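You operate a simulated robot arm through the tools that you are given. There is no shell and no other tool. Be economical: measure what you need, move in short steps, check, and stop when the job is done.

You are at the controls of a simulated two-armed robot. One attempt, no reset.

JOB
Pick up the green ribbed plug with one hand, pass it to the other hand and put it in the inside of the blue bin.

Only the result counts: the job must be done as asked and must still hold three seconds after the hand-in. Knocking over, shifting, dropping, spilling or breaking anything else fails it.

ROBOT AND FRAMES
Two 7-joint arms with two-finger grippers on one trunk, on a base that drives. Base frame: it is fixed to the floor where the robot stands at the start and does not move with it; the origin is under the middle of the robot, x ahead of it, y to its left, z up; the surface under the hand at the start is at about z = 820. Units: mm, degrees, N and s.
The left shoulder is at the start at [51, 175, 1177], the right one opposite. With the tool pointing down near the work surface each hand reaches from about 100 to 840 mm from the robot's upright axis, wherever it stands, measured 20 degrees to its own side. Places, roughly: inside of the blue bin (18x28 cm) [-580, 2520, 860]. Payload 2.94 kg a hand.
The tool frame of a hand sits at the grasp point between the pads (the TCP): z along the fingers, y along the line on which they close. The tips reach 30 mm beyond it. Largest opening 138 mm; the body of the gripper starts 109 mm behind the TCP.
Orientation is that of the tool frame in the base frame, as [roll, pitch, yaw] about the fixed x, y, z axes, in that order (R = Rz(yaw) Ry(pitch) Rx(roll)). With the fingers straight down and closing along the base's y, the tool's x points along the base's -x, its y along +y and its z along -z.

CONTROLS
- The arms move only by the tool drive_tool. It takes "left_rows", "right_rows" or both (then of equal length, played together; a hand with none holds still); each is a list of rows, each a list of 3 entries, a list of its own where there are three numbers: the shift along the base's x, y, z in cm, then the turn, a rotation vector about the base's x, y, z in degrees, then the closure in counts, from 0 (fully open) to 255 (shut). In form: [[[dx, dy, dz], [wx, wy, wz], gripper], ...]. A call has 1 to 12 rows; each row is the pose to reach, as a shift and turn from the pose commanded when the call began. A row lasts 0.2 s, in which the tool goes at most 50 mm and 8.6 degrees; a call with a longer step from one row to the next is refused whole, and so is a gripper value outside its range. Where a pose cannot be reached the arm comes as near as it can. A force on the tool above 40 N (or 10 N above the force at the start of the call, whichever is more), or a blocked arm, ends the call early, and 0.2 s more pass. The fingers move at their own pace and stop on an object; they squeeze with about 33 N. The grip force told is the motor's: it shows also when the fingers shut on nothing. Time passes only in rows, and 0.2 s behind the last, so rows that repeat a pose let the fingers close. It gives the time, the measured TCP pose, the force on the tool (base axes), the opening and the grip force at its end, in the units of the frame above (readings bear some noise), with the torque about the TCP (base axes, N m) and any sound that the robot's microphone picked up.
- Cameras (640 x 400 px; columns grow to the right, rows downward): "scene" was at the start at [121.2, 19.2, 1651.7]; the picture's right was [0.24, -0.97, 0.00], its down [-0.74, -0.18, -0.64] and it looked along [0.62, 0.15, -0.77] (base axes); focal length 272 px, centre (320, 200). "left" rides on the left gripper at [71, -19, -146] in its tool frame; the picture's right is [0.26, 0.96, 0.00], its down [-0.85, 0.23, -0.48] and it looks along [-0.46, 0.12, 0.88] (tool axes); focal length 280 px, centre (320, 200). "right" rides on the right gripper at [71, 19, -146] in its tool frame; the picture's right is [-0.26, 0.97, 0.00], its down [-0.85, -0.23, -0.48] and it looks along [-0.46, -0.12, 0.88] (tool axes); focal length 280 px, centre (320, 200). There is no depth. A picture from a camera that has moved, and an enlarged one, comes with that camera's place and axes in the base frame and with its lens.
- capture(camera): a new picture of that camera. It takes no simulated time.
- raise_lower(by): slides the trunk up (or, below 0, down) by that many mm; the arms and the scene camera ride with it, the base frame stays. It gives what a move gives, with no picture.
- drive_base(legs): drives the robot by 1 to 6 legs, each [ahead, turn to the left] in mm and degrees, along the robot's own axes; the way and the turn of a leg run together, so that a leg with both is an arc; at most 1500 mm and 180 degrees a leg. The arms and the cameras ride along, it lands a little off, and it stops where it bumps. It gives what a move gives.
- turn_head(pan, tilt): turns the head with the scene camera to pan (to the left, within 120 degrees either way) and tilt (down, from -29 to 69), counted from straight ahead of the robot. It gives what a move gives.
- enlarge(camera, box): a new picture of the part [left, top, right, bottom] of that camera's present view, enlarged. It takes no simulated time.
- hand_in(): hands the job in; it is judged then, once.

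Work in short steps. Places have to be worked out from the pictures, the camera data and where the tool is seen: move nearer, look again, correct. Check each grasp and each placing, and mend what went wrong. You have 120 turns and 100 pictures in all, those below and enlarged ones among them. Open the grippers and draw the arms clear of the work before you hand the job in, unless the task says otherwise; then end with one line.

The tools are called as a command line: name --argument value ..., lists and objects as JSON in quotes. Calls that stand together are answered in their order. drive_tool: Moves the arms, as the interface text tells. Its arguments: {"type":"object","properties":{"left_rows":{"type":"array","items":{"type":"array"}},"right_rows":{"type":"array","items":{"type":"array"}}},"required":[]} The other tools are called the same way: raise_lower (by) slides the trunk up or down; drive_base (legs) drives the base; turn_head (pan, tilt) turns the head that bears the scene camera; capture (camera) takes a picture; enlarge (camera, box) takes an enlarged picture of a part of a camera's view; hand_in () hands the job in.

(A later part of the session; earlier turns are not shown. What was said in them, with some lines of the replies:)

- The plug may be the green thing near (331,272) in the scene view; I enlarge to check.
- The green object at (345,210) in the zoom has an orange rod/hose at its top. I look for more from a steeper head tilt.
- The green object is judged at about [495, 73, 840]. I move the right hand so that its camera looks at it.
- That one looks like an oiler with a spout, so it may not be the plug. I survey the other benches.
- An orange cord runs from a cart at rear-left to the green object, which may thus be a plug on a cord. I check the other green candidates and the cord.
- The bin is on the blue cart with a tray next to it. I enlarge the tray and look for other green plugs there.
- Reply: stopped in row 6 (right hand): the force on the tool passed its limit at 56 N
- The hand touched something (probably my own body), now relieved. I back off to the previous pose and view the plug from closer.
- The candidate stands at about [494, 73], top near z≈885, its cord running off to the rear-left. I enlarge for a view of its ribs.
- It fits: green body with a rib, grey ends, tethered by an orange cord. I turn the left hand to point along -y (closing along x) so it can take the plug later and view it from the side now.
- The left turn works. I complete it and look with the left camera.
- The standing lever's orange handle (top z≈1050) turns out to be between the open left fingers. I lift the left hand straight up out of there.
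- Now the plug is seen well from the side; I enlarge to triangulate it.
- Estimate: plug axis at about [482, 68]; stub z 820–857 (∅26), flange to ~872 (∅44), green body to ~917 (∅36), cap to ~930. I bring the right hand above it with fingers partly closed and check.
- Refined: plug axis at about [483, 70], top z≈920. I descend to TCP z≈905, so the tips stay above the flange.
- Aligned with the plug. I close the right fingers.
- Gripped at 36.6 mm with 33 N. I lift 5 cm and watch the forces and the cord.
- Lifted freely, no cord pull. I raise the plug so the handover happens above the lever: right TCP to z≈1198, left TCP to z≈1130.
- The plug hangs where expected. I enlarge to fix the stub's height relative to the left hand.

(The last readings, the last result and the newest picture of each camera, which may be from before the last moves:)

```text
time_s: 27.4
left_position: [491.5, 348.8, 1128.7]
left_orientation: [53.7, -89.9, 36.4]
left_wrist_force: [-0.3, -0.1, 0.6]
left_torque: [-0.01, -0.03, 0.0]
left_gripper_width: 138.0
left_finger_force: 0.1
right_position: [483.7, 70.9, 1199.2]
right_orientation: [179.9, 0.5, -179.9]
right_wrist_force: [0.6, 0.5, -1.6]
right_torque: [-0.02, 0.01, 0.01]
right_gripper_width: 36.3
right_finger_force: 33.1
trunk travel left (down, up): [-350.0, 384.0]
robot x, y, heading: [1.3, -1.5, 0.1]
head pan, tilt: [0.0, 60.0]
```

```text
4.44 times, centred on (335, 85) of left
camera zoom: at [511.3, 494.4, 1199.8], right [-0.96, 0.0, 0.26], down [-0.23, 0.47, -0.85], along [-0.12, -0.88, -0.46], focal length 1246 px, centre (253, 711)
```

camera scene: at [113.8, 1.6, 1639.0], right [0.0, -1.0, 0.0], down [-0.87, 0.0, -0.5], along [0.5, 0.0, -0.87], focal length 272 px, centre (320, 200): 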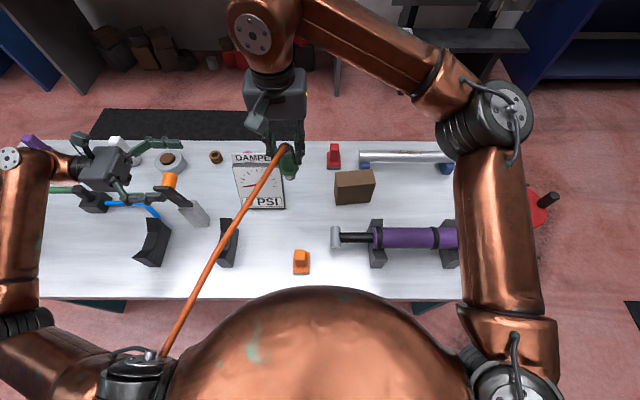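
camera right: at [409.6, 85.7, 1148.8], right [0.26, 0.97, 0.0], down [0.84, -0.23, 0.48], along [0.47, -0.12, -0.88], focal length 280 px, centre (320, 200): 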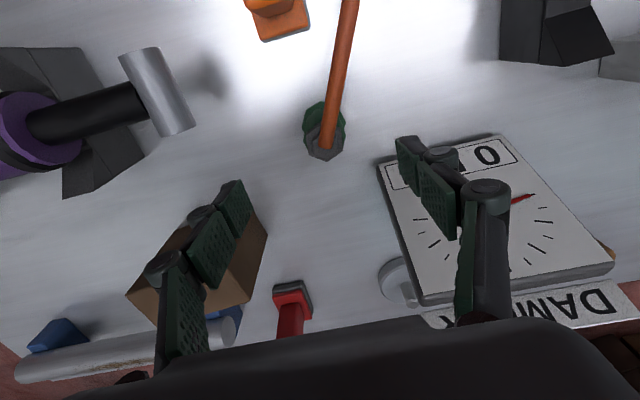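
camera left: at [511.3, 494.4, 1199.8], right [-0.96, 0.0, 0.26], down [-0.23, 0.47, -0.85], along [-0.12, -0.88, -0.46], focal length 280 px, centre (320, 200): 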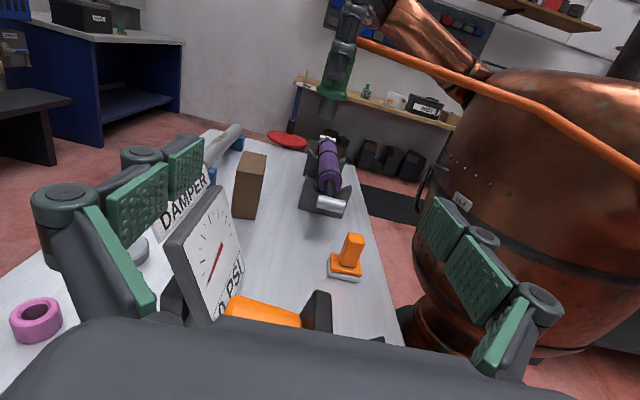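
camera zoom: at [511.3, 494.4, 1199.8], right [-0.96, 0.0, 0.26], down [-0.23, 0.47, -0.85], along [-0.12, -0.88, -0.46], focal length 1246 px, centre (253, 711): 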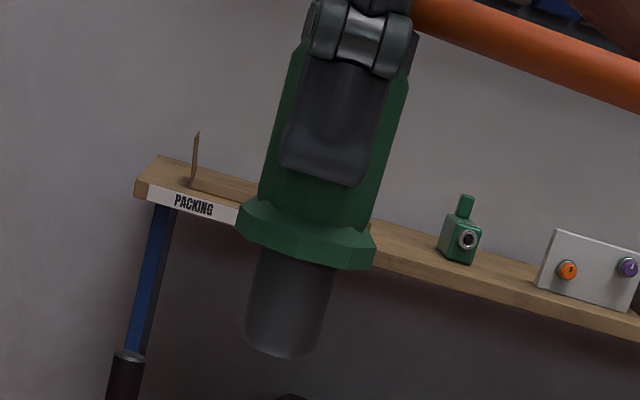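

Stub spans z≈1114–1146, level with the left TCP. I advance the left hand along -y around the stub, stopping a little short to check.

drive_tool --left_rows '[[[-0.4, -4, 0.1], [0, 0, 0], 40], [[-0.8, -8, 0.1], [0, 0, 0], 40], [[-0.8, -12, 0.1], [0, 0, 0], 40], [[-0.8, -16, 0.1], [0, 0, 0], 40], [[-0.8, -20, 0.1], [0, 0, 0], 40], [[-0.8, -24, 0.1], [0, 0, 0], 40], [[-0.8, -24, 0.1], [0, 0, 0], 40]]'

capture --camera "left"

capture --camera "scene"

```text
time_s: 29.0
left_position: [484.7, 109.3, 1131.3]
left_orientation: [35.3, -90.0, 54.8]
left_wrist_force: [-0.4, -0.2, 0.4]
left_torque: [0.03, 0.03, -0.01]
left_gripper_width: 116.4
left_finger_force: 0.0
right_position: [482.2, 71.5, 1199.4]
right_orientation: [179.9, 0.5, -180.0]
right_wrist_force: [-0.4, -0.3, -0.6]
right_torque: [0.0, -0.03, 0.0]
right_gripper_width: 35.9
right_finger_force: 32.5
trunk travel left (down, up): [-350.0, 384.0]
robot x, y, heading: [1.0, 0.7, 0.0]
head pan, tilt: [0.0, 60.0]
```

```text
59 pictures are left
camera left: at [504.1, 254.9, 1202.3], right [-0.96, 0.0, 0.26], down [-0.23, 0.47, -0.85], along [-0.12, -0.88, -0.46], focal length 280 px, centre (320, 200)
```

left: 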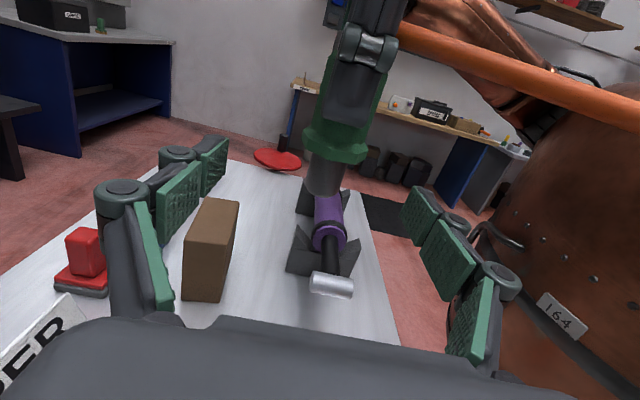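

```text
58 pictures are left
camera scene: at [112.8, 2.4, 1639.1], right [0.0, -1.0, 0.0], down [-0.87, 0.0, -0.5], along [0.5, 0.0, -0.87], focal length 272 px, centre (320, 200)
```

scene: 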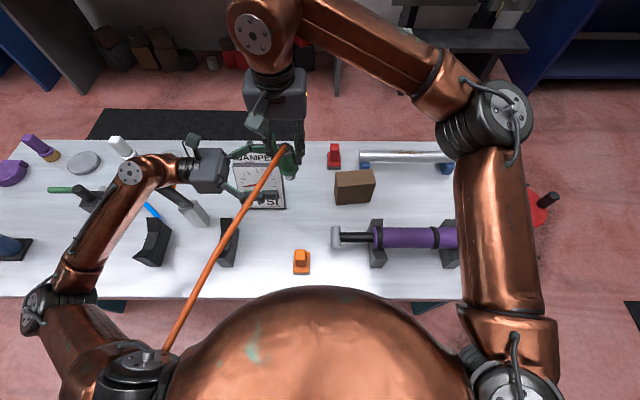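

The stub sits centred between the left fingers. I advance 3.7 cm more and close the left hand.

drive_tool --left_rows '[[[-0.2, -2, 0], [0, 0, 0], 40], [[-0.2, -3.7, 0], [0, 0, 0], 40], [[-0.2, -3.7, 0], [0, 0, 0], 150], [[-0.2, -3.7, 0], [0, 0, 0], 255], [[-0.2, -3.7, 0], [0, 0, 0], 255], [[-0.2, -3.7, 0], [0, 0, 0], 255], [[-0.2, -3.7, 0], [0, 0, 0], 255], [[-0.2, -3.7, 0], [0, 0, 0], 255], [[-0.2, -3.7, 0], [0, 0, 0], 255]]'

capture --camera "left"

```text
time_s: 31.0
left_position: [481.2, 73.5, 1130.7]
left_orientation: [68.4, -90.0, 21.4]
left_wrist_force: [-10.9, 0.2, 0.5]
left_torque: [0.02, -0.26, -0.11]
left_gripper_width: 23.7
left_finger_force: 33.2
right_position: [482.8, 70.1, 1198.7]
right_orientation: [179.8, 0.6, 179.9]
right_wrist_force: [9.8, 1.0, -0.7]
right_torque: [0.02, -0.51, 0.07]
right_gripper_width: 36.3
right_finger_force: 32.6
trunk travel left (down, up): [-350.0, 384.0]
robot x, y, heading: [1.2, -1.3, -0.4]
head pan, tilt: [0.0, 60.0]
```

```text
57 pictures are left
camera left: at [500.7, 218.4, 1201.2], right [-0.96, 0.0, 0.26], down [-0.23, 0.48, -0.85], along [-0.13, -0.88, -0.46], focal length 280 px, centre (320, 200)
```

left: 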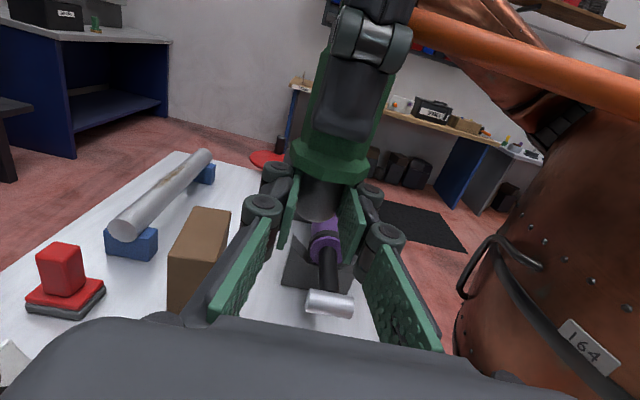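

Both hands hold it (left at 23.7 mm on the stub). I open the right hand and raise it clear.

drive_tool --right_rows '[[[0, 0, 0], [0, 0, 0], 120], [[0, 0, 0], [0, 0, 0], 80], [[0, 0, 0], [0, 0, 0], 80], [[0, 0, 0], [0, 0, 0], 80], [[0, 0, 0], [0, 0, 0], 80]]'

capture --camera "left"

capture --camera "scene"

```text
time_s: 32.2
left_position: [482.9, 73.5, 1130.0]
left_orientation: [53.0, -89.9, 37.0]
left_wrist_force: [0.0, 0.2, -0.1]
left_torque: [0.02, 0.03, 0.0]
left_gripper_width: 23.7
left_finger_force: 32.9
right_position: [482.2, 69.9, 1199.7]
right_orientation: [180.0, 0.5, -180.0]
right_wrist_force: [0.3, 0.2, 0.0]
right_torque: [-0.01, 0.03, -0.02]
right_gripper_width: 94.6
right_finger_force: 0.2
trunk travel left (down, up): [-350.0, 384.0]
robot x, y, heading: [1.5, 0.5, 0.0]
head pan, tilt: [0.0, 60.0]
```

```text
56 pictures are left
camera left: at [501.3, 218.9, 1201.2], right [-0.96, 0.0, 0.26], down [-0.23, 0.48, -0.85], along [-0.12, -0.88, -0.46], focal length 280 px, centre (320, 200)
```

left: 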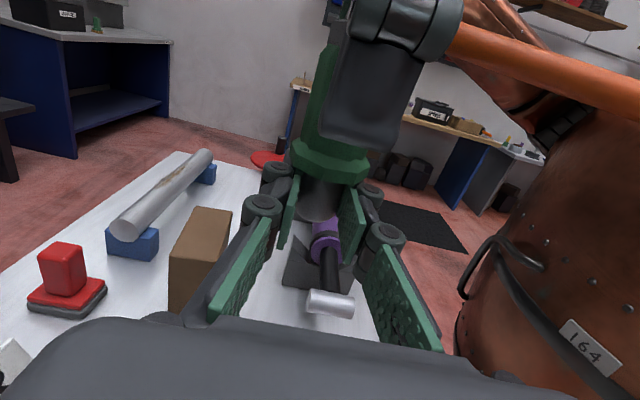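

```text
55 pictures are left
camera scene: at [113.0, 1.4, 1639.1], right [0.0, -1.0, 0.0], down [-0.87, 0.0, -0.5], along [0.5, 0.0, -0.87], focal length 272 px, centre (320, 200)
```

scene: 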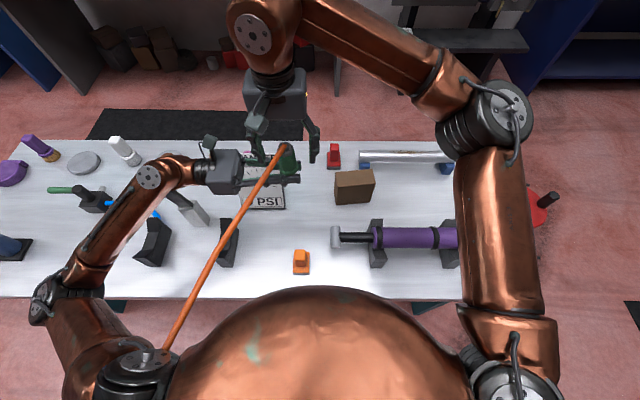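

The left hand holds the plug alone. I raise the right hand and move it away to the right.

drive_tool --right_rows '[[[0, 0, 4], [0, 0, 0], 60], [[0, 0, 8], [0, 0, 0], 60], [[0, 0, 11], [0, 0, 0], 60], [[0, -4, 11], [0, 0, 0], 60], [[0, -8.5, 10], [0, 0, 0], 60], [[0, -13, 8], [0, 0, 0], 60], [[-3, -17, 6], [0, 0, 0], 60], [[-6, -20, 4], [0, 0, 0], 60], [[-10, -22, 2], [0, 0, 0], 60], [[-14, -24, 0], [0, 0, 0], 60]]'

capture --camera "scene"

```text
refused: row 7 steps farther than a row can; nothing moved
```

```text
54 pictures are left
camera scene: at [113.0, 1.4, 1639.1], right [0.0, -1.0, 0.0], down [-0.87, 0.0, -0.5], along [0.5, 0.0, -0.87], focal length 272 px, centre (320, 200)
```

scene: 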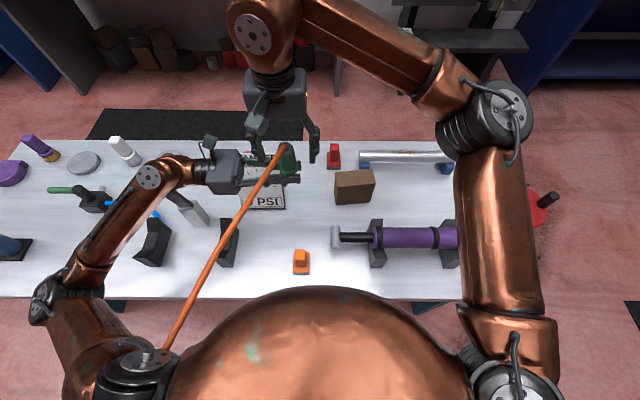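

One step was too long; I repeat with shorter steps.

drive_tool --right_rows '[[[0, 0, 4], [0, 0, 0], 60], [[0, 0, 8], [0, 0, 0], 60], [[0, 0, 11], [0, 0, 0], 60], [[0, -4, 11], [0, 0, 0], 60], [[0, -8, 10], [0, 0, 0], 60], [[0, -12, 8], [0, 0, 0], 60], [[-2, -15, 6], [0, 0, 0], 60], [[-4, -18, 4], [0, 0, 0], 60], [[-7, -20, 2], [0, 0, 0], 60], [[-10, -22, 0], [0, 0, 0], 60]]'

capture --camera "scene"

```text
time_s: 34.4
left_position: [481.5, 72.2, 1129.4]
left_orientation: [119.5, -90.0, -29.4]
left_wrist_force: [-0.2, 0.2, 0.6]
left_torque: [0.03, 0.0, 0.02]
left_gripper_width: 23.6
left_finger_force: 33.0
right_position: [383.8, -149.8, 1197.3]
right_orientation: [179.8, 0.5, -180.0]
right_wrist_force: [0.2, 0.1, -0.1]
right_torque: [0.05, -0.01, -0.06]
right_gripper_width: 105.6
right_finger_force: 0.0
trunk travel left (down, up): [-350.0, 384.0]
robot x, y, heading: [1.6, 1.3, -0.3]
head pan, tilt: [0.0, 60.0]
```

```text
53 pictures are left
camera scene: at [112.9, -0.3, 1639.1], right [0.0, -1.0, 0.0], down [-0.87, 0.0, -0.5], along [0.5, 0.0, -0.87], focal length 272 px, centre (320, 200)
```

scene: 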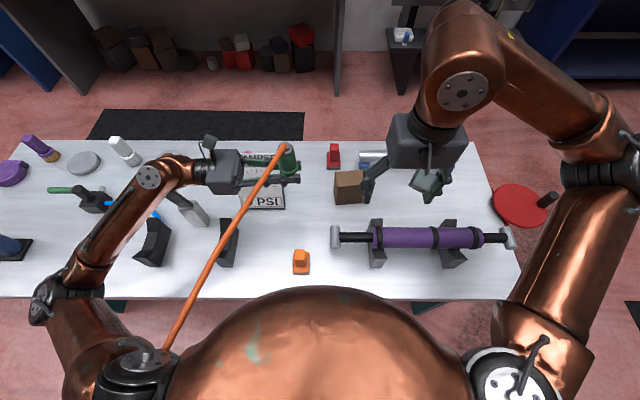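

Handover done. Before driving I look at where the cord runs relative to my left arm.

turn_head --pan 100 --tilt 50

capture --camera "scene"

```text
time_s: 36.1
left_position: [480.8, 73.3, 1129.4]
left_orientation: [65.9, -89.9, 24.2]
left_wrist_force: [-0.1, 0.0, 0.4]
left_torque: [-0.03, 0.0, 0.0]
left_gripper_width: 23.6
left_finger_force: 32.4
right_position: [385.0, -148.3, 1198.9]
right_orientation: [179.9, 0.5, -179.9]
right_wrist_force: [0.0, 0.7, -0.6]
right_torque: [0.0, 0.01, 0.01]
right_gripper_width: 105.7
right_finger_force: 0.1
trunk travel left (down, up): [-350.0, 384.0]
robot x, y, heading: [1.3, -4.1, -0.3]
head pan, tilt: [100.0, 50.0]
```

```text
52 pictures are left
camera scene: at [33.0, 76.9, 1651.7], right [0.98, 0.17, 0.0], down [0.13, -0.75, -0.64], along [-0.11, 0.63, -0.77], focal length 272 px, centre (320, 200)
```

scene: 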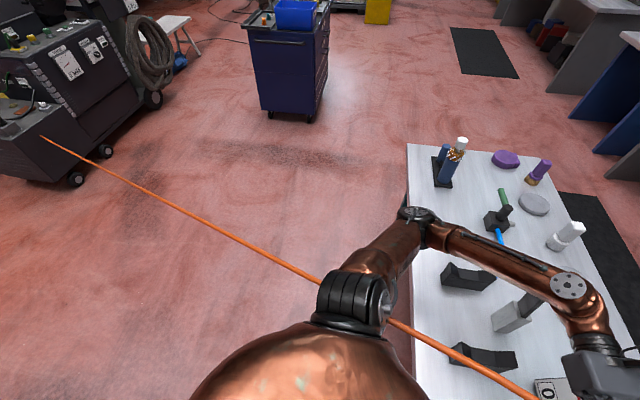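

The cord runs straight under the left upper arm to the grey cart. I back away from the table in a modest leg and watch forces.

drive_base --legs '[[-250, 0]]'

capture --camera "scene"

capture --camera "left"

```text
time_s: 38.0
left_position: [226.8, 74.3, 1129.9]
left_orientation: [173.0, -90.0, -82.6]
left_wrist_force: [-0.8, -0.2, -1.1]
left_torque: [0.04, 0.01, 0.06]
left_gripper_width: 23.8
left_finger_force: 32.6
right_position: [128.4, -147.2, 1198.3]
right_orientation: [179.9, 0.6, -179.7]
right_wrist_force: [0.1, 0.8, 1.1]
right_torque: [0.02, -0.05, 0.0]
right_gripper_width: 105.3
right_finger_force: 0.1
trunk travel left (down, up): [-350.0, 384.0]
robot x, y, heading: [-256.8, -0.1, 0.5]
head pan, tilt: [100.0, 50.0]
```

```text
51 pictures are left
camera scene: at [-222.7, 76.5, 1651.7], right [0.98, 0.18, 0.0], down [0.14, -0.75, -0.64], along [-0.11, 0.63, -0.77], focal length 272 px, centre (320, 200)
```

scene: 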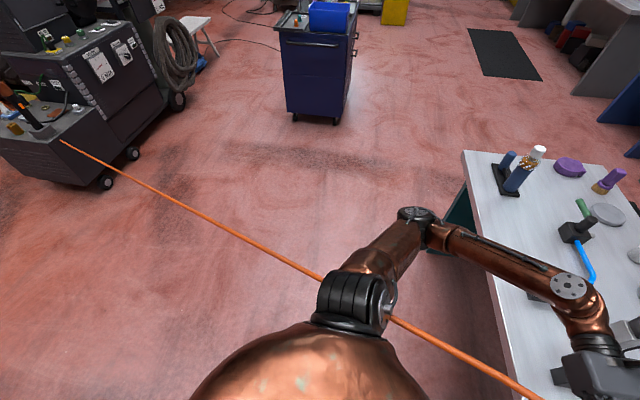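

```text
50 pictures are left
camera left: at [245.5, 220.2, 1201.7], right [-0.97, 0.0, 0.26], down [-0.23, 0.47, -0.85], along [-0.12, -0.88, -0.46], focal length 280 px, centre (320, 200)
```

left: 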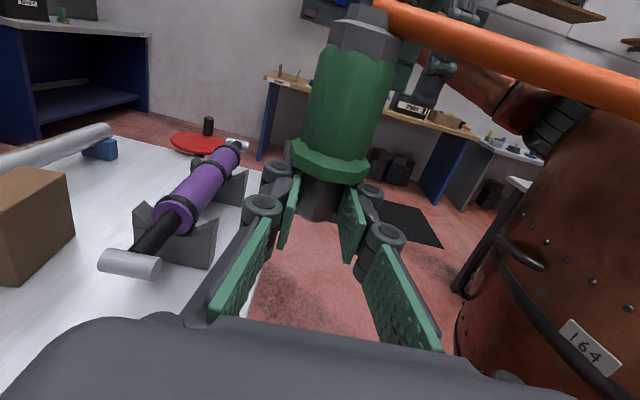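

No load from the cord; the plug is firmly held. I back a further 300 mm and turn left in place.

drive_base --legs '[[-300, 0], [0, 45]]'

capture --camera "scene"

```text
time_s: 42.1
left_position: [-269.3, 392.1, 1129.4]
left_orientation: [49.4, -89.9, 85.5]
left_wrist_force: [0.2, 0.0, -1.6]
left_torque: [0.0, -0.01, 0.05]
left_gripper_width: 23.5
left_finger_force: 33.3
right_position: [-180.8, 164.5, 1197.9]
right_orientation: [180.0, 0.5, -135.0]
right_wrist_force: [-0.7, -0.2, -0.3]
right_torque: [-0.03, -0.01, -0.01]
right_gripper_width: 105.3
right_finger_force: 0.0
trunk travel left (down, up): [-350.0, 384.0]
robot x, y, heading: [-560.4, -6.1, 45.0]
head pan, tilt: [100.0, 50.0]
```

```text
49 pictures are left
camera scene: at [-588.8, 77.2, 1651.7], right [0.57, 0.82, 0.0], down [0.63, -0.44, -0.64], along [-0.53, 0.37, -0.77], focal length 272 px, centre (320, 200)
```

scene: 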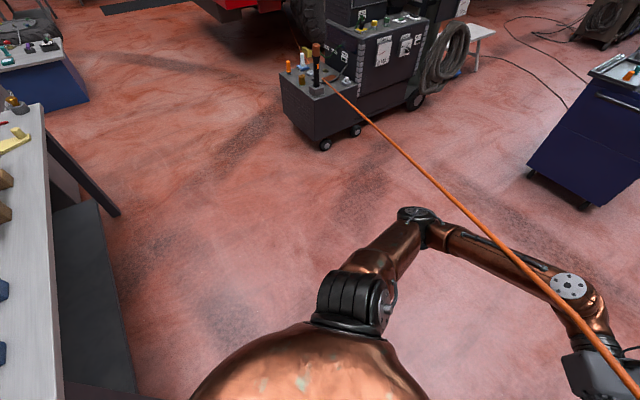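

The cord passed the arm without trouble. I turn 40° more and drive toward the bin.

drive_base --legs '[[0, 40], [1300, 0]]'

turn_head --pan 10 --tilt 45

capture --camera "scene"

```text
time_s: 50.5
left_position: [-493.9, 1766.4, 1129.2]
left_orientation: [68.8, -89.9, 106.8]
left_wrist_force: [0.2, 0.1, 0.2]
left_torque: [0.01, 0.01, -0.03]
left_gripper_width: 23.6
left_finger_force: 33.5
right_position: [-280.5, 1651.8, 1198.8]
right_orientation: [179.9, 0.5, -94.3]
right_wrist_force: [-0.1, -0.5, 0.6]
right_torque: [-0.03, 0.0, 0.0]
right_gripper_width: 105.5
right_finger_force: 0.0
trunk travel left (down, up): [-350.0, 384.0]
robot x, y, heading: [-456.1, 1281.1, 85.7]
head pan, tilt: [100.0, 50.0]
```

```text
time_s: 52.1
left_position: [-494.7, 1767.0, 1129.5]
left_orientation: [64.2, -90.0, 111.5]
left_wrist_force: [1.5, -0.2, -1.1]
left_torque: [-0.03, 0.02, 0.01]
left_gripper_width: 23.3
left_finger_force: 32.7
right_position: [-280.6, 1652.8, 1197.1]
right_orientation: [179.9, 0.5, -94.4]
right_wrist_force: [0.0, -0.5, -1.0]
right_torque: [0.01, -0.03, 0.01]
right_gripper_width: 105.4
right_finger_force: 0.0
trunk travel left (down, up): [-350.0, 384.0]
robot x, y, heading: [-459.3, 1282.7, 85.6]
head pan, tilt: [10.0, 45.0]
```

```text
48 pictures are left
camera scene: at [-463.5, 1410.2, 1658.6], right [0.99, 0.1, 0.0], down [0.07, -0.7, -0.71], along [-0.07, 0.7, -0.71], focal length 272 px, centre (320, 200)
```

scene: 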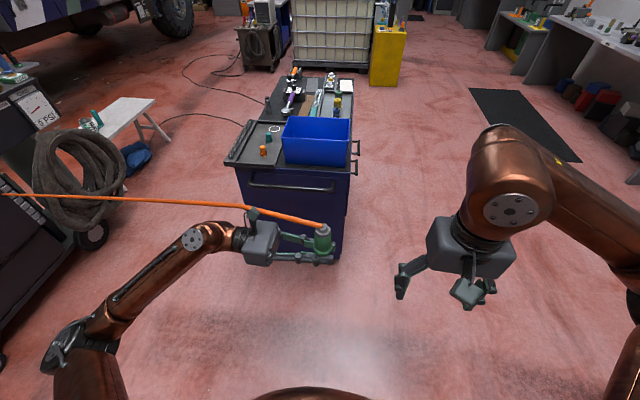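

The bin is straight ahead-left, cart front at y≈2440. I drive 650 mm closer, keeping the hands well above the cart.

drive_base --legs '[[650, 0]]'

turn_head --pan 10 --tilt 60

capture --camera "scene"

```text
time_s: 55.7
left_position: [-444.0, 2404.7, 1130.3]
left_orientation: [74.5, -89.9, 101.1]
left_wrist_force: [0.4, 0.0, -0.3]
left_torque: [0.0, 0.0, -0.03]
left_gripper_width: 23.5
left_finger_force: 33.0
right_position: [-229.3, 2289.5, 1197.8]
right_orientation: [179.9, 0.6, -94.5]
right_wrist_force: [0.2, 0.2, 0.6]
right_torque: [-0.06, 0.02, 0.02]
right_gripper_width: 105.6
right_finger_force: 0.1
trunk travel left (down, up): [-350.0, 384.0]
robot x, y, heading: [-411.0, 1917.8, 85.4]
head pan, tilt: [10.0, 45.0]
```

```text
time_s: 56.4
left_position: [-442.2, 2403.2, 1129.5]
left_orientation: [69.5, -89.9, 106.0]
left_wrist_force: [0.4, 0.1, -1.2]
left_torque: [-0.02, -0.01, -0.03]
left_gripper_width: 23.7
left_finger_force: 32.7
right_position: [-230.9, 2290.1, 1198.1]
right_orientation: [179.9, 0.5, -94.5]
right_wrist_force: [0.8, 0.9, -0.5]
right_torque: [0.03, -0.02, -0.02]
right_gripper_width: 105.5
right_finger_force: 0.0
trunk travel left (down, up): [-350.0, 384.0]
robot x, y, heading: [-410.6, 1916.9, 85.5]
head pan, tilt: [10.0, 60.0]
```

```text
47 pictures are left
camera scene: at [-412.5, 2032.8, 1639.1], right [1.0, 0.1, 0.0], down [0.08, -0.86, -0.5], along [-0.05, 0.5, -0.87], focal length 272 px, centre (320, 200)
```

scene: 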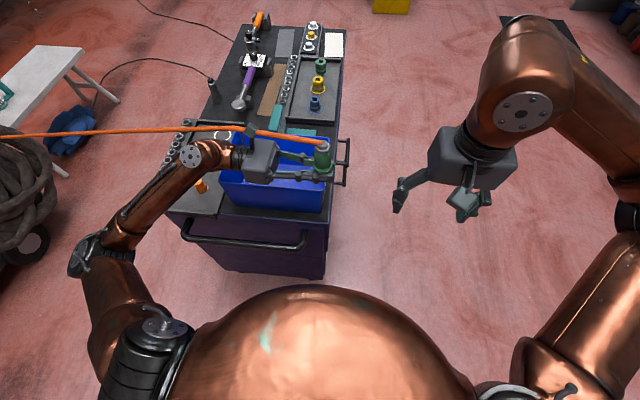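

The robot stands well for the bin. I turn the left hand fingers-down (90° about my forward axis) while moving above the bin at z≈1130.

drive_tool --left_rows '[[[-1.5, 1, 0], [0.64, 8.15, 0], 255], [[-3, 2, 0], [1.28, 16.3, 0], 255], [[-4.5, 3, 0], [1.92, 24.5, 0], 255], [[-6, 4, 0], [2.56, 32.6, 0], 255], [[-7.5, 5, 0], [3.2, 40.8, 0], 255], [[-9, 6, 0], [3.84, 48.9, 0], 255], [[-10.5, 7, 0], [4.5, 57.1, 0], 255], [[-12, 8, 0], [5.1, 65.2, 0], 255], [[-13.5, 9, 0], [5.8, 73.4, 0], 255], [[-15, 10, 0], [6.4, 81.5, 0], 255], [[-16.5, 11, 0], [7, 89.6, 0], 255], [[-17.3, 11.7, 0], [7, 89.7, 0], 255]]'

capture --camera "scene"

capture --camera "left"

```text
time_s: 59.0
left_position: [-616.8, 2521.2, 1130.4]
left_orientation: [180.0, 0.0, -4.3]
left_wrist_force: [-0.2, -0.2, -1.6]
left_torque: [-0.04, 0.02, 0.01]
left_gripper_width: 23.4
left_finger_force: 33.0
right_position: [-230.2, 2289.4, 1198.2]
right_orientation: [180.0, 0.5, -94.6]
right_wrist_force: [-0.1, -0.1, -0.4]
right_torque: [0.04, -0.01, 0.0]
right_gripper_width: 105.7
right_finger_force: 0.1
trunk travel left (down, up): [-350.0, 384.0]
robot x, y, heading: [-410.3, 1916.5, 85.2]
head pan, tilt: [10.0, 60.0]
```

```text
46 pictures are left
camera scene: at [-413.5, 2032.7, 1639.1], right [1.0, 0.1, 0.0], down [0.08, -0.86, -0.5], along [-0.05, 0.5, -0.87], focal length 272 px, centre (320, 200)
```

scene: 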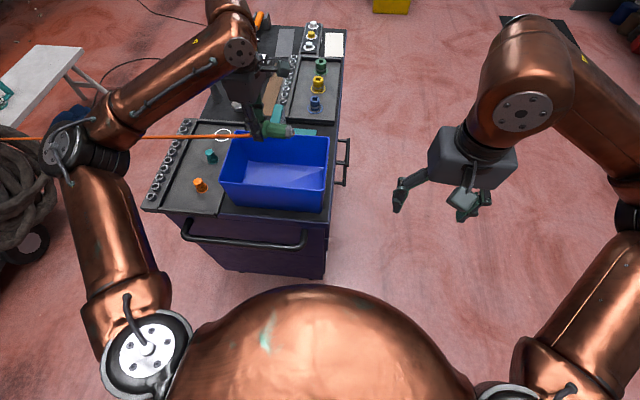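

```text
45 pictures are left
camera left: at [-543.7, 2535.2, 1275.7], right [0.19, -0.98, 0.0], down [-0.86, -0.16, 0.48], along [-0.47, -0.09, -0.88], focal length 280 px, centre (320, 200)
```

left: 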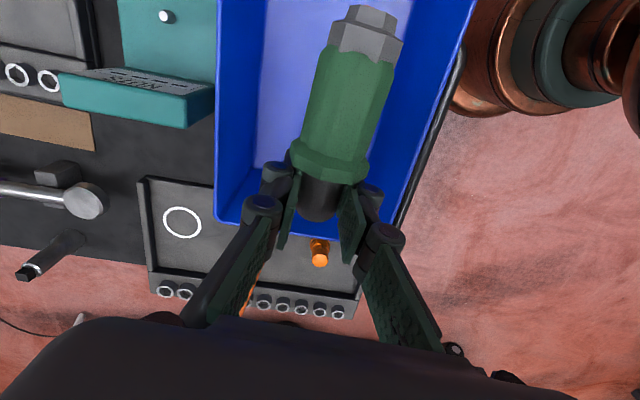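

The plug is over the bin (rim about x -760…-441, y 2430…2640). I lower 11 cm and check.

drive_tool --left_rows '[[[0, 0, -3], [0, 0, 0], 255], [[0, 0, -6], [0, 0, 0], 255], [[0, 0, -9], [0, 0, 0], 255], [[0, 0, -11], [0, 0, 0], 255]]'

capture --camera "scene"

capture --camera "left"

```text
time_s: 60.0
left_position: [-616.6, 2521.8, 1021.1]
left_orientation: [179.9, -0.1, -4.4]
left_wrist_force: [-0.2, 0.1, -0.3]
left_torque: [0.01, 0.04, -0.03]
left_gripper_width: 23.5
left_finger_force: 33.0
right_position: [-229.7, 2289.6, 1197.7]
right_orientation: [180.0, 0.5, -94.5]
right_wrist_force: [-0.4, -0.2, -0.1]
right_torque: [-0.02, 0.02, 0.0]
right_gripper_width: 105.7
right_finger_force: 0.1
trunk travel left (down, up): [-350.0, 384.0]
robot x, y, heading: [-408.5, 1917.0, 85.6]
head pan, tilt: [10.0, 60.0]
```

```text
44 pictures are left
camera scene: at [-412.6, 2032.9, 1639.1], right [1.0, 0.1, 0.0], down [0.08, -0.86, -0.5], along [-0.05, 0.5, -0.87], focal length 272 px, centre (320, 200)
```

scene: 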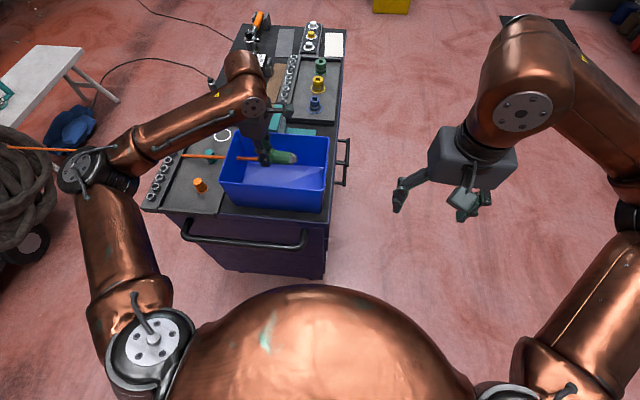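

```text
43 pictures are left
camera left: at [-544.0, 2535.6, 1167.4], right [0.19, -0.98, 0.0], down [-0.86, -0.16, 0.47], along [-0.47, -0.09, -0.88], focal length 280 px, centre (320, 200)
```

left: 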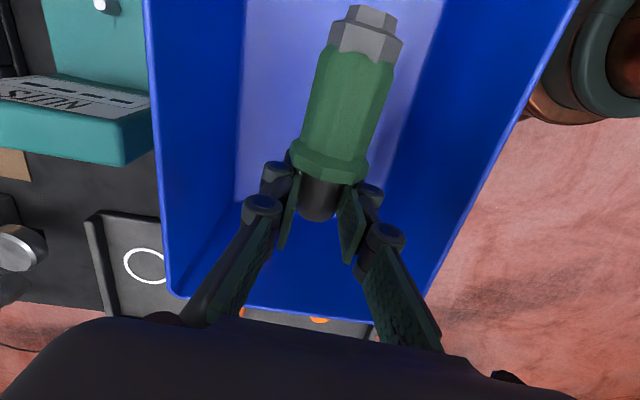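

Triangulated rim: z≈1010, inner x from -721, y 2414…2613; the plug is central. I lower to TCP z≈895 with the palm about at rim level.

drive_tool --left_rows '[[[0, -0.6, -3], [0, 0, 0], 255], [[0, -0.7, -6], [0, 0, 0], 255], [[0, -0.7, -9], [0, 0, 0], 255], [[0, -0.7, -11], [0, 0, 0], 255], [[0, -0.7, -12.5], [0, 0, 0], 255], [[0, -0.7, -12.5], [0, 0, 0], 255]]'

capture --camera "scene"

capture --camera "left"

```text
time_s: 61.4
left_position: [-616.9, 2513.4, 895.7]
left_orientation: [-179.9, -0.1, -4.3]
left_wrist_force: [0.8, -0.2, 5.1]
left_torque: [-0.07, 0.09, -0.02]
left_gripper_width: 23.5
left_finger_force: 32.7
right_position: [-229.2, 2289.6, 1198.6]
right_orientation: [179.9, 0.6, -94.5]
right_wrist_force: [0.1, -0.3, 0.1]
right_torque: [-0.02, -0.02, -0.01]
right_gripper_width: 105.7
right_finger_force: 0.0
trunk travel left (down, up): [-350.0, 384.0]
robot x, y, heading: [-407.0, 1917.9, 85.4]
head pan, tilt: [10.0, 60.0]
```

```text
42 pictures are left
camera scene: at [-412.1, 2032.1, 1639.3], right [1.0, 0.1, 0.0], down [0.08, -0.86, -0.5], along [-0.05, 0.5, -0.87], focal length 272 px, centre (320, 200)
```

scene: 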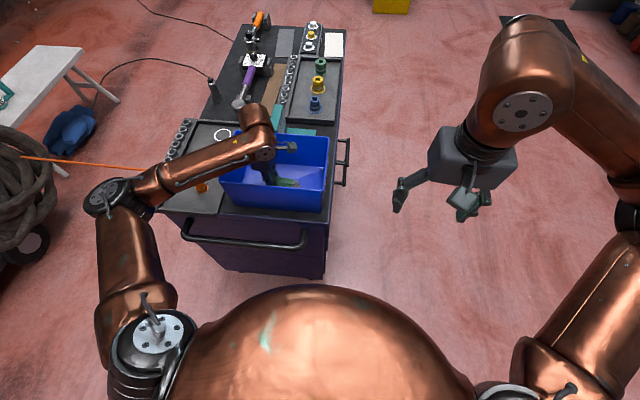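

```text
41 pictures are left
camera left: at [-544.4, 2527.4, 1041.5], right [0.19, -0.98, 0.0], down [-0.86, -0.16, 0.47], along [-0.47, -0.09, -0.88], focal length 280 px, centre (320, 200)
```

left: 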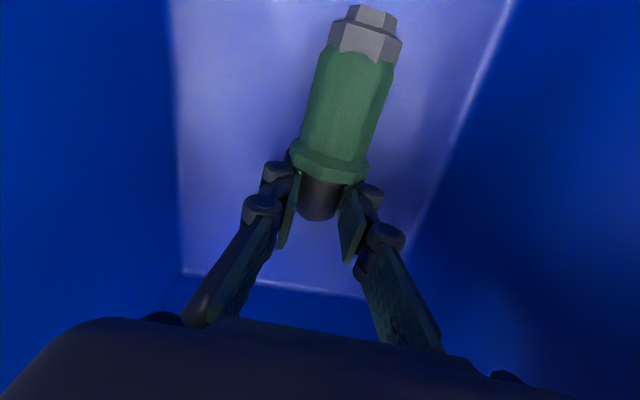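

The tips just touch the bin floor (5 N). I raise 5 mm and open the hand to release the plug.

drive_tool --left_rows '[[[0, 0, 0.5], [0, 0, 0], 255], [[0, 0, 0.5], [0, 0, 0], 200], [[0, 0, 0.5], [0, 0, 0], 130], [[0, 0, 0.5], [0, 0, 0], 130], [[0, 0, 0.5], [0, 0, 0], 130], [[0, 0, 0.5], [0, 0, 0], 130], [[0, 0, 0.5], [0, 0, 0], 130]]'

capture --camera "left"

```text
time_s: 63.0
left_position: [-617.1, 2514.9, 899.5]
left_orientation: [180.0, -0.1, -4.3]
left_wrist_force: [0.6, -0.8, 0.3]
left_torque: [0.01, 0.01, -0.02]
left_gripper_width: 67.5
left_finger_force: 0.1
right_position: [-230.7, 2288.4, 1198.3]
right_orientation: [179.9, 0.5, -94.6]
right_wrist_force: [-1.0, -0.6, -0.4]
right_torque: [0.04, 0.01, -0.01]
right_gripper_width: 105.7
right_finger_force: 0.0
trunk travel left (down, up): [-350.0, 384.0]
robot x, y, heading: [-408.2, 1917.9, 85.4]
head pan, tilt: [10.0, 60.0]
```

```text
40 pictures are left
camera left: at [-544.8, 2527.4, 1045.6], right [0.19, -0.98, 0.0], down [-0.86, -0.16, 0.48], along [-0.47, -0.09, -0.88], focal length 280 px, centre (320, 200)
```

left: 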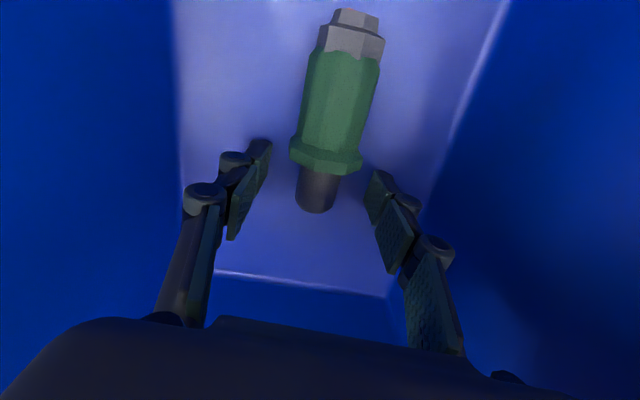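

The plug lies on the bin floor, free. I raise the left hand straight up and out.

drive_tool --left_rows '[[[0, 0, 3], [0, 0, 0], 130], [[0, 0, 6], [0, 0, 0], 130], [[0, 0, 10], [0, 0, 0], 130], [[0, 0, 14], [0, 0, 0], 130], [[0, 0, 18], [0, 0, 0], 130], [[0, 0, 22], [0, 0, 0], 130], [[0, 0, 26], [0, 0, 0], 130]]'

capture --camera "left"

capture --camera "scene"

```text
time_s: 64.6
left_position: [-616.7, 2514.4, 1163.1]
left_orientation: [-180.0, 0.0, -4.4]
left_wrist_force: [0.0, -1.0, -0.4]
left_torque: [0.02, -0.01, 0.03]
left_gripper_width: 67.7
left_finger_force: 0.0
right_position: [-230.6, 2288.1, 1198.2]
right_orientation: [179.9, 0.5, -94.5]
right_wrist_force: [-0.6, -0.7, 0.0]
right_torque: [0.07, 0.0, 0.0]
right_gripper_width: 105.4
right_finger_force: 0.1
trunk travel left (down, up): [-350.0, 384.0]
robot x, y, heading: [-409.6, 1919.1, 85.2]
head pan, tilt: [10.0, 60.0]
```

```text
39 pictures are left
camera left: at [-543.1, 2527.2, 1308.3], right [0.19, -0.98, 0.0], down [-0.86, -0.16, 0.48], along [-0.47, -0.09, -0.88], focal length 280 px, centre (320, 200)
```

left: 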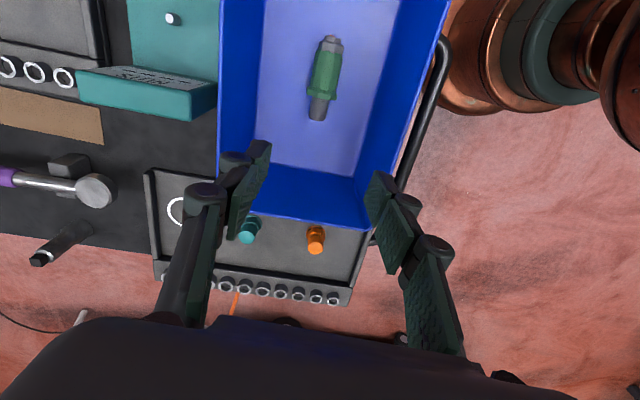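

```text
38 pictures are left
camera scene: at [-411.7, 2031.7, 1639.2], right [1.0, 0.1, 0.0], down [0.08, -0.86, -0.5], along [-0.05, 0.5, -0.87], focal length 272 px, centre (320, 200)
```

scene: 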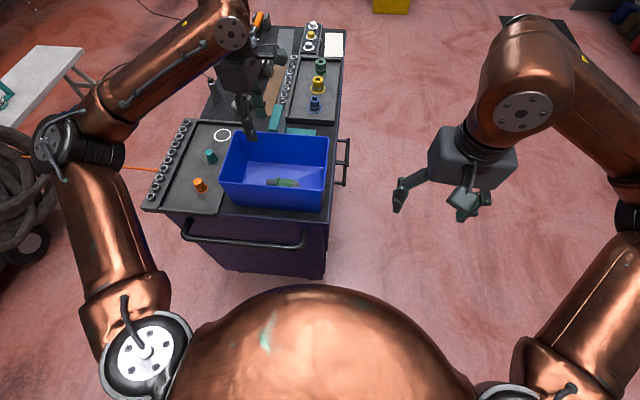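

The plug rests in the bin and nothing else has moved. I open both grippers fully and back the robot off a bit.

drive_tool --left_rows '[[[0, 0, 1], [0, 0, 0], 0], [[0, 0, 1], [0, 0, 0], 0], [[0, 0, 1], [0, 0, 0], 0]]' --right_rows '[[[0, 0, 0], [0, 0, 0], 0], [[0, 0, 0], [0, 0, 0], 0], [[0, 0, 0], [0, 0, 0], 0]]'

drive_base --legs '[[-350, 0]]'

turn_head --pan 10 --tilt 50

capture --camera "scene"

```text
time_s: 65.4
left_position: [-617.0, 2514.9, 1171.0]
left_orientation: [180.0, 0.0, -4.4]
left_wrist_force: [0.0, -0.1, 0.0]
left_torque: [-0.02, 0.0, 0.02]
left_gripper_width: 137.7
left_finger_force: 0.1
right_position: [-230.1, 2288.8, 1198.6]
right_orientation: [179.8, 0.6, -94.5]
right_wrist_force: [-0.4, 0.3, 0.3]
right_torque: [0.02, -0.01, 0.0]
right_gripper_width: 138.1
right_finger_force: 0.1
trunk travel left (down, up): [-350.0, 384.0]
robot x, y, heading: [-409.4, 1916.7, 85.4]
head pan, tilt: [10.0, 60.0]
```

```text
time_s: 67.7
left_position: [-644.7, 2158.1, 1170.2]
left_orientation: [-179.9, -0.1, -4.4]
left_wrist_force: [0.3, -0.6, 0.4]
left_torque: [0.04, -0.02, -0.02]
left_gripper_width: 137.9
left_finger_force: 0.1
right_position: [-258.7, 1932.8, 1199.3]
right_orientation: [179.8, 0.6, -94.5]
right_wrist_force: [0.3, 0.0, -0.2]
right_torque: [0.04, -0.02, 0.02]
right_gripper_width: 137.8
right_finger_force: 0.2
trunk travel left (down, up): [-350.0, 384.0]
robot x, y, heading: [-436.8, 1561.3, 85.6]
head pan, tilt: [10.0, 60.0]
```

```text
time_s: 68.5
left_position: [-643.8, 2159.5, 1168.9]
left_orientation: [-179.9, 0.0, -4.5]
left_wrist_force: [-0.2, -0.1, 0.1]
left_torque: [-0.02, 0.02, 0.02]
left_gripper_width: 137.9
left_finger_force: 0.1
right_position: [-258.9, 1933.1, 1198.5]
right_orientation: [179.9, 0.5, -94.5]
right_wrist_force: [-0.4, -0.3, -0.3]
right_torque: [0.01, 0.0, -0.01]
right_gripper_width: 138.2
right_finger_force: 0.0
trunk travel left (down, up): [-350.0, 384.0]
robot x, y, heading: [-436.6, 1561.9, 85.3]
head pan, tilt: [10.0, 50.0]
```

```text
37 pictures are left
camera scene: at [-441.4, 1687.7, 1651.6], right [1.0, 0.09, 0.0], down [0.07, -0.76, -0.64], along [-0.06, 0.64, -0.77], focal length 272 px, centre (320, 200)
```

scene: 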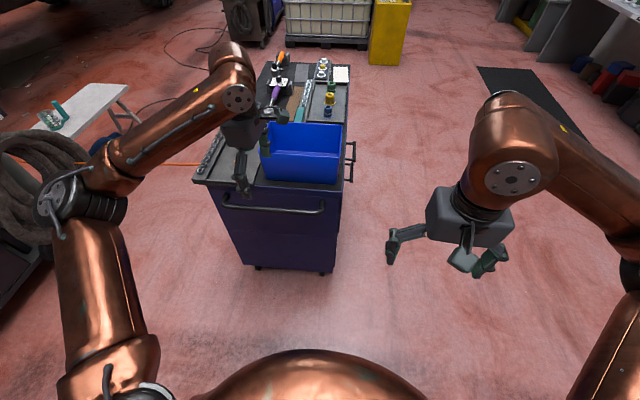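

The arms are clear, the bin and tray stand as before, and the plug lies inside the bin. I hand the job in.

hand_in

```text
The job is handed in.
```

I picked up the green ribbed plug with the right hand, passed it to the left, and set it down inside the blue bin. The last picture into the bin showed it lying on the floor. Both grippers are open, and I backed the robot clear before handing in.
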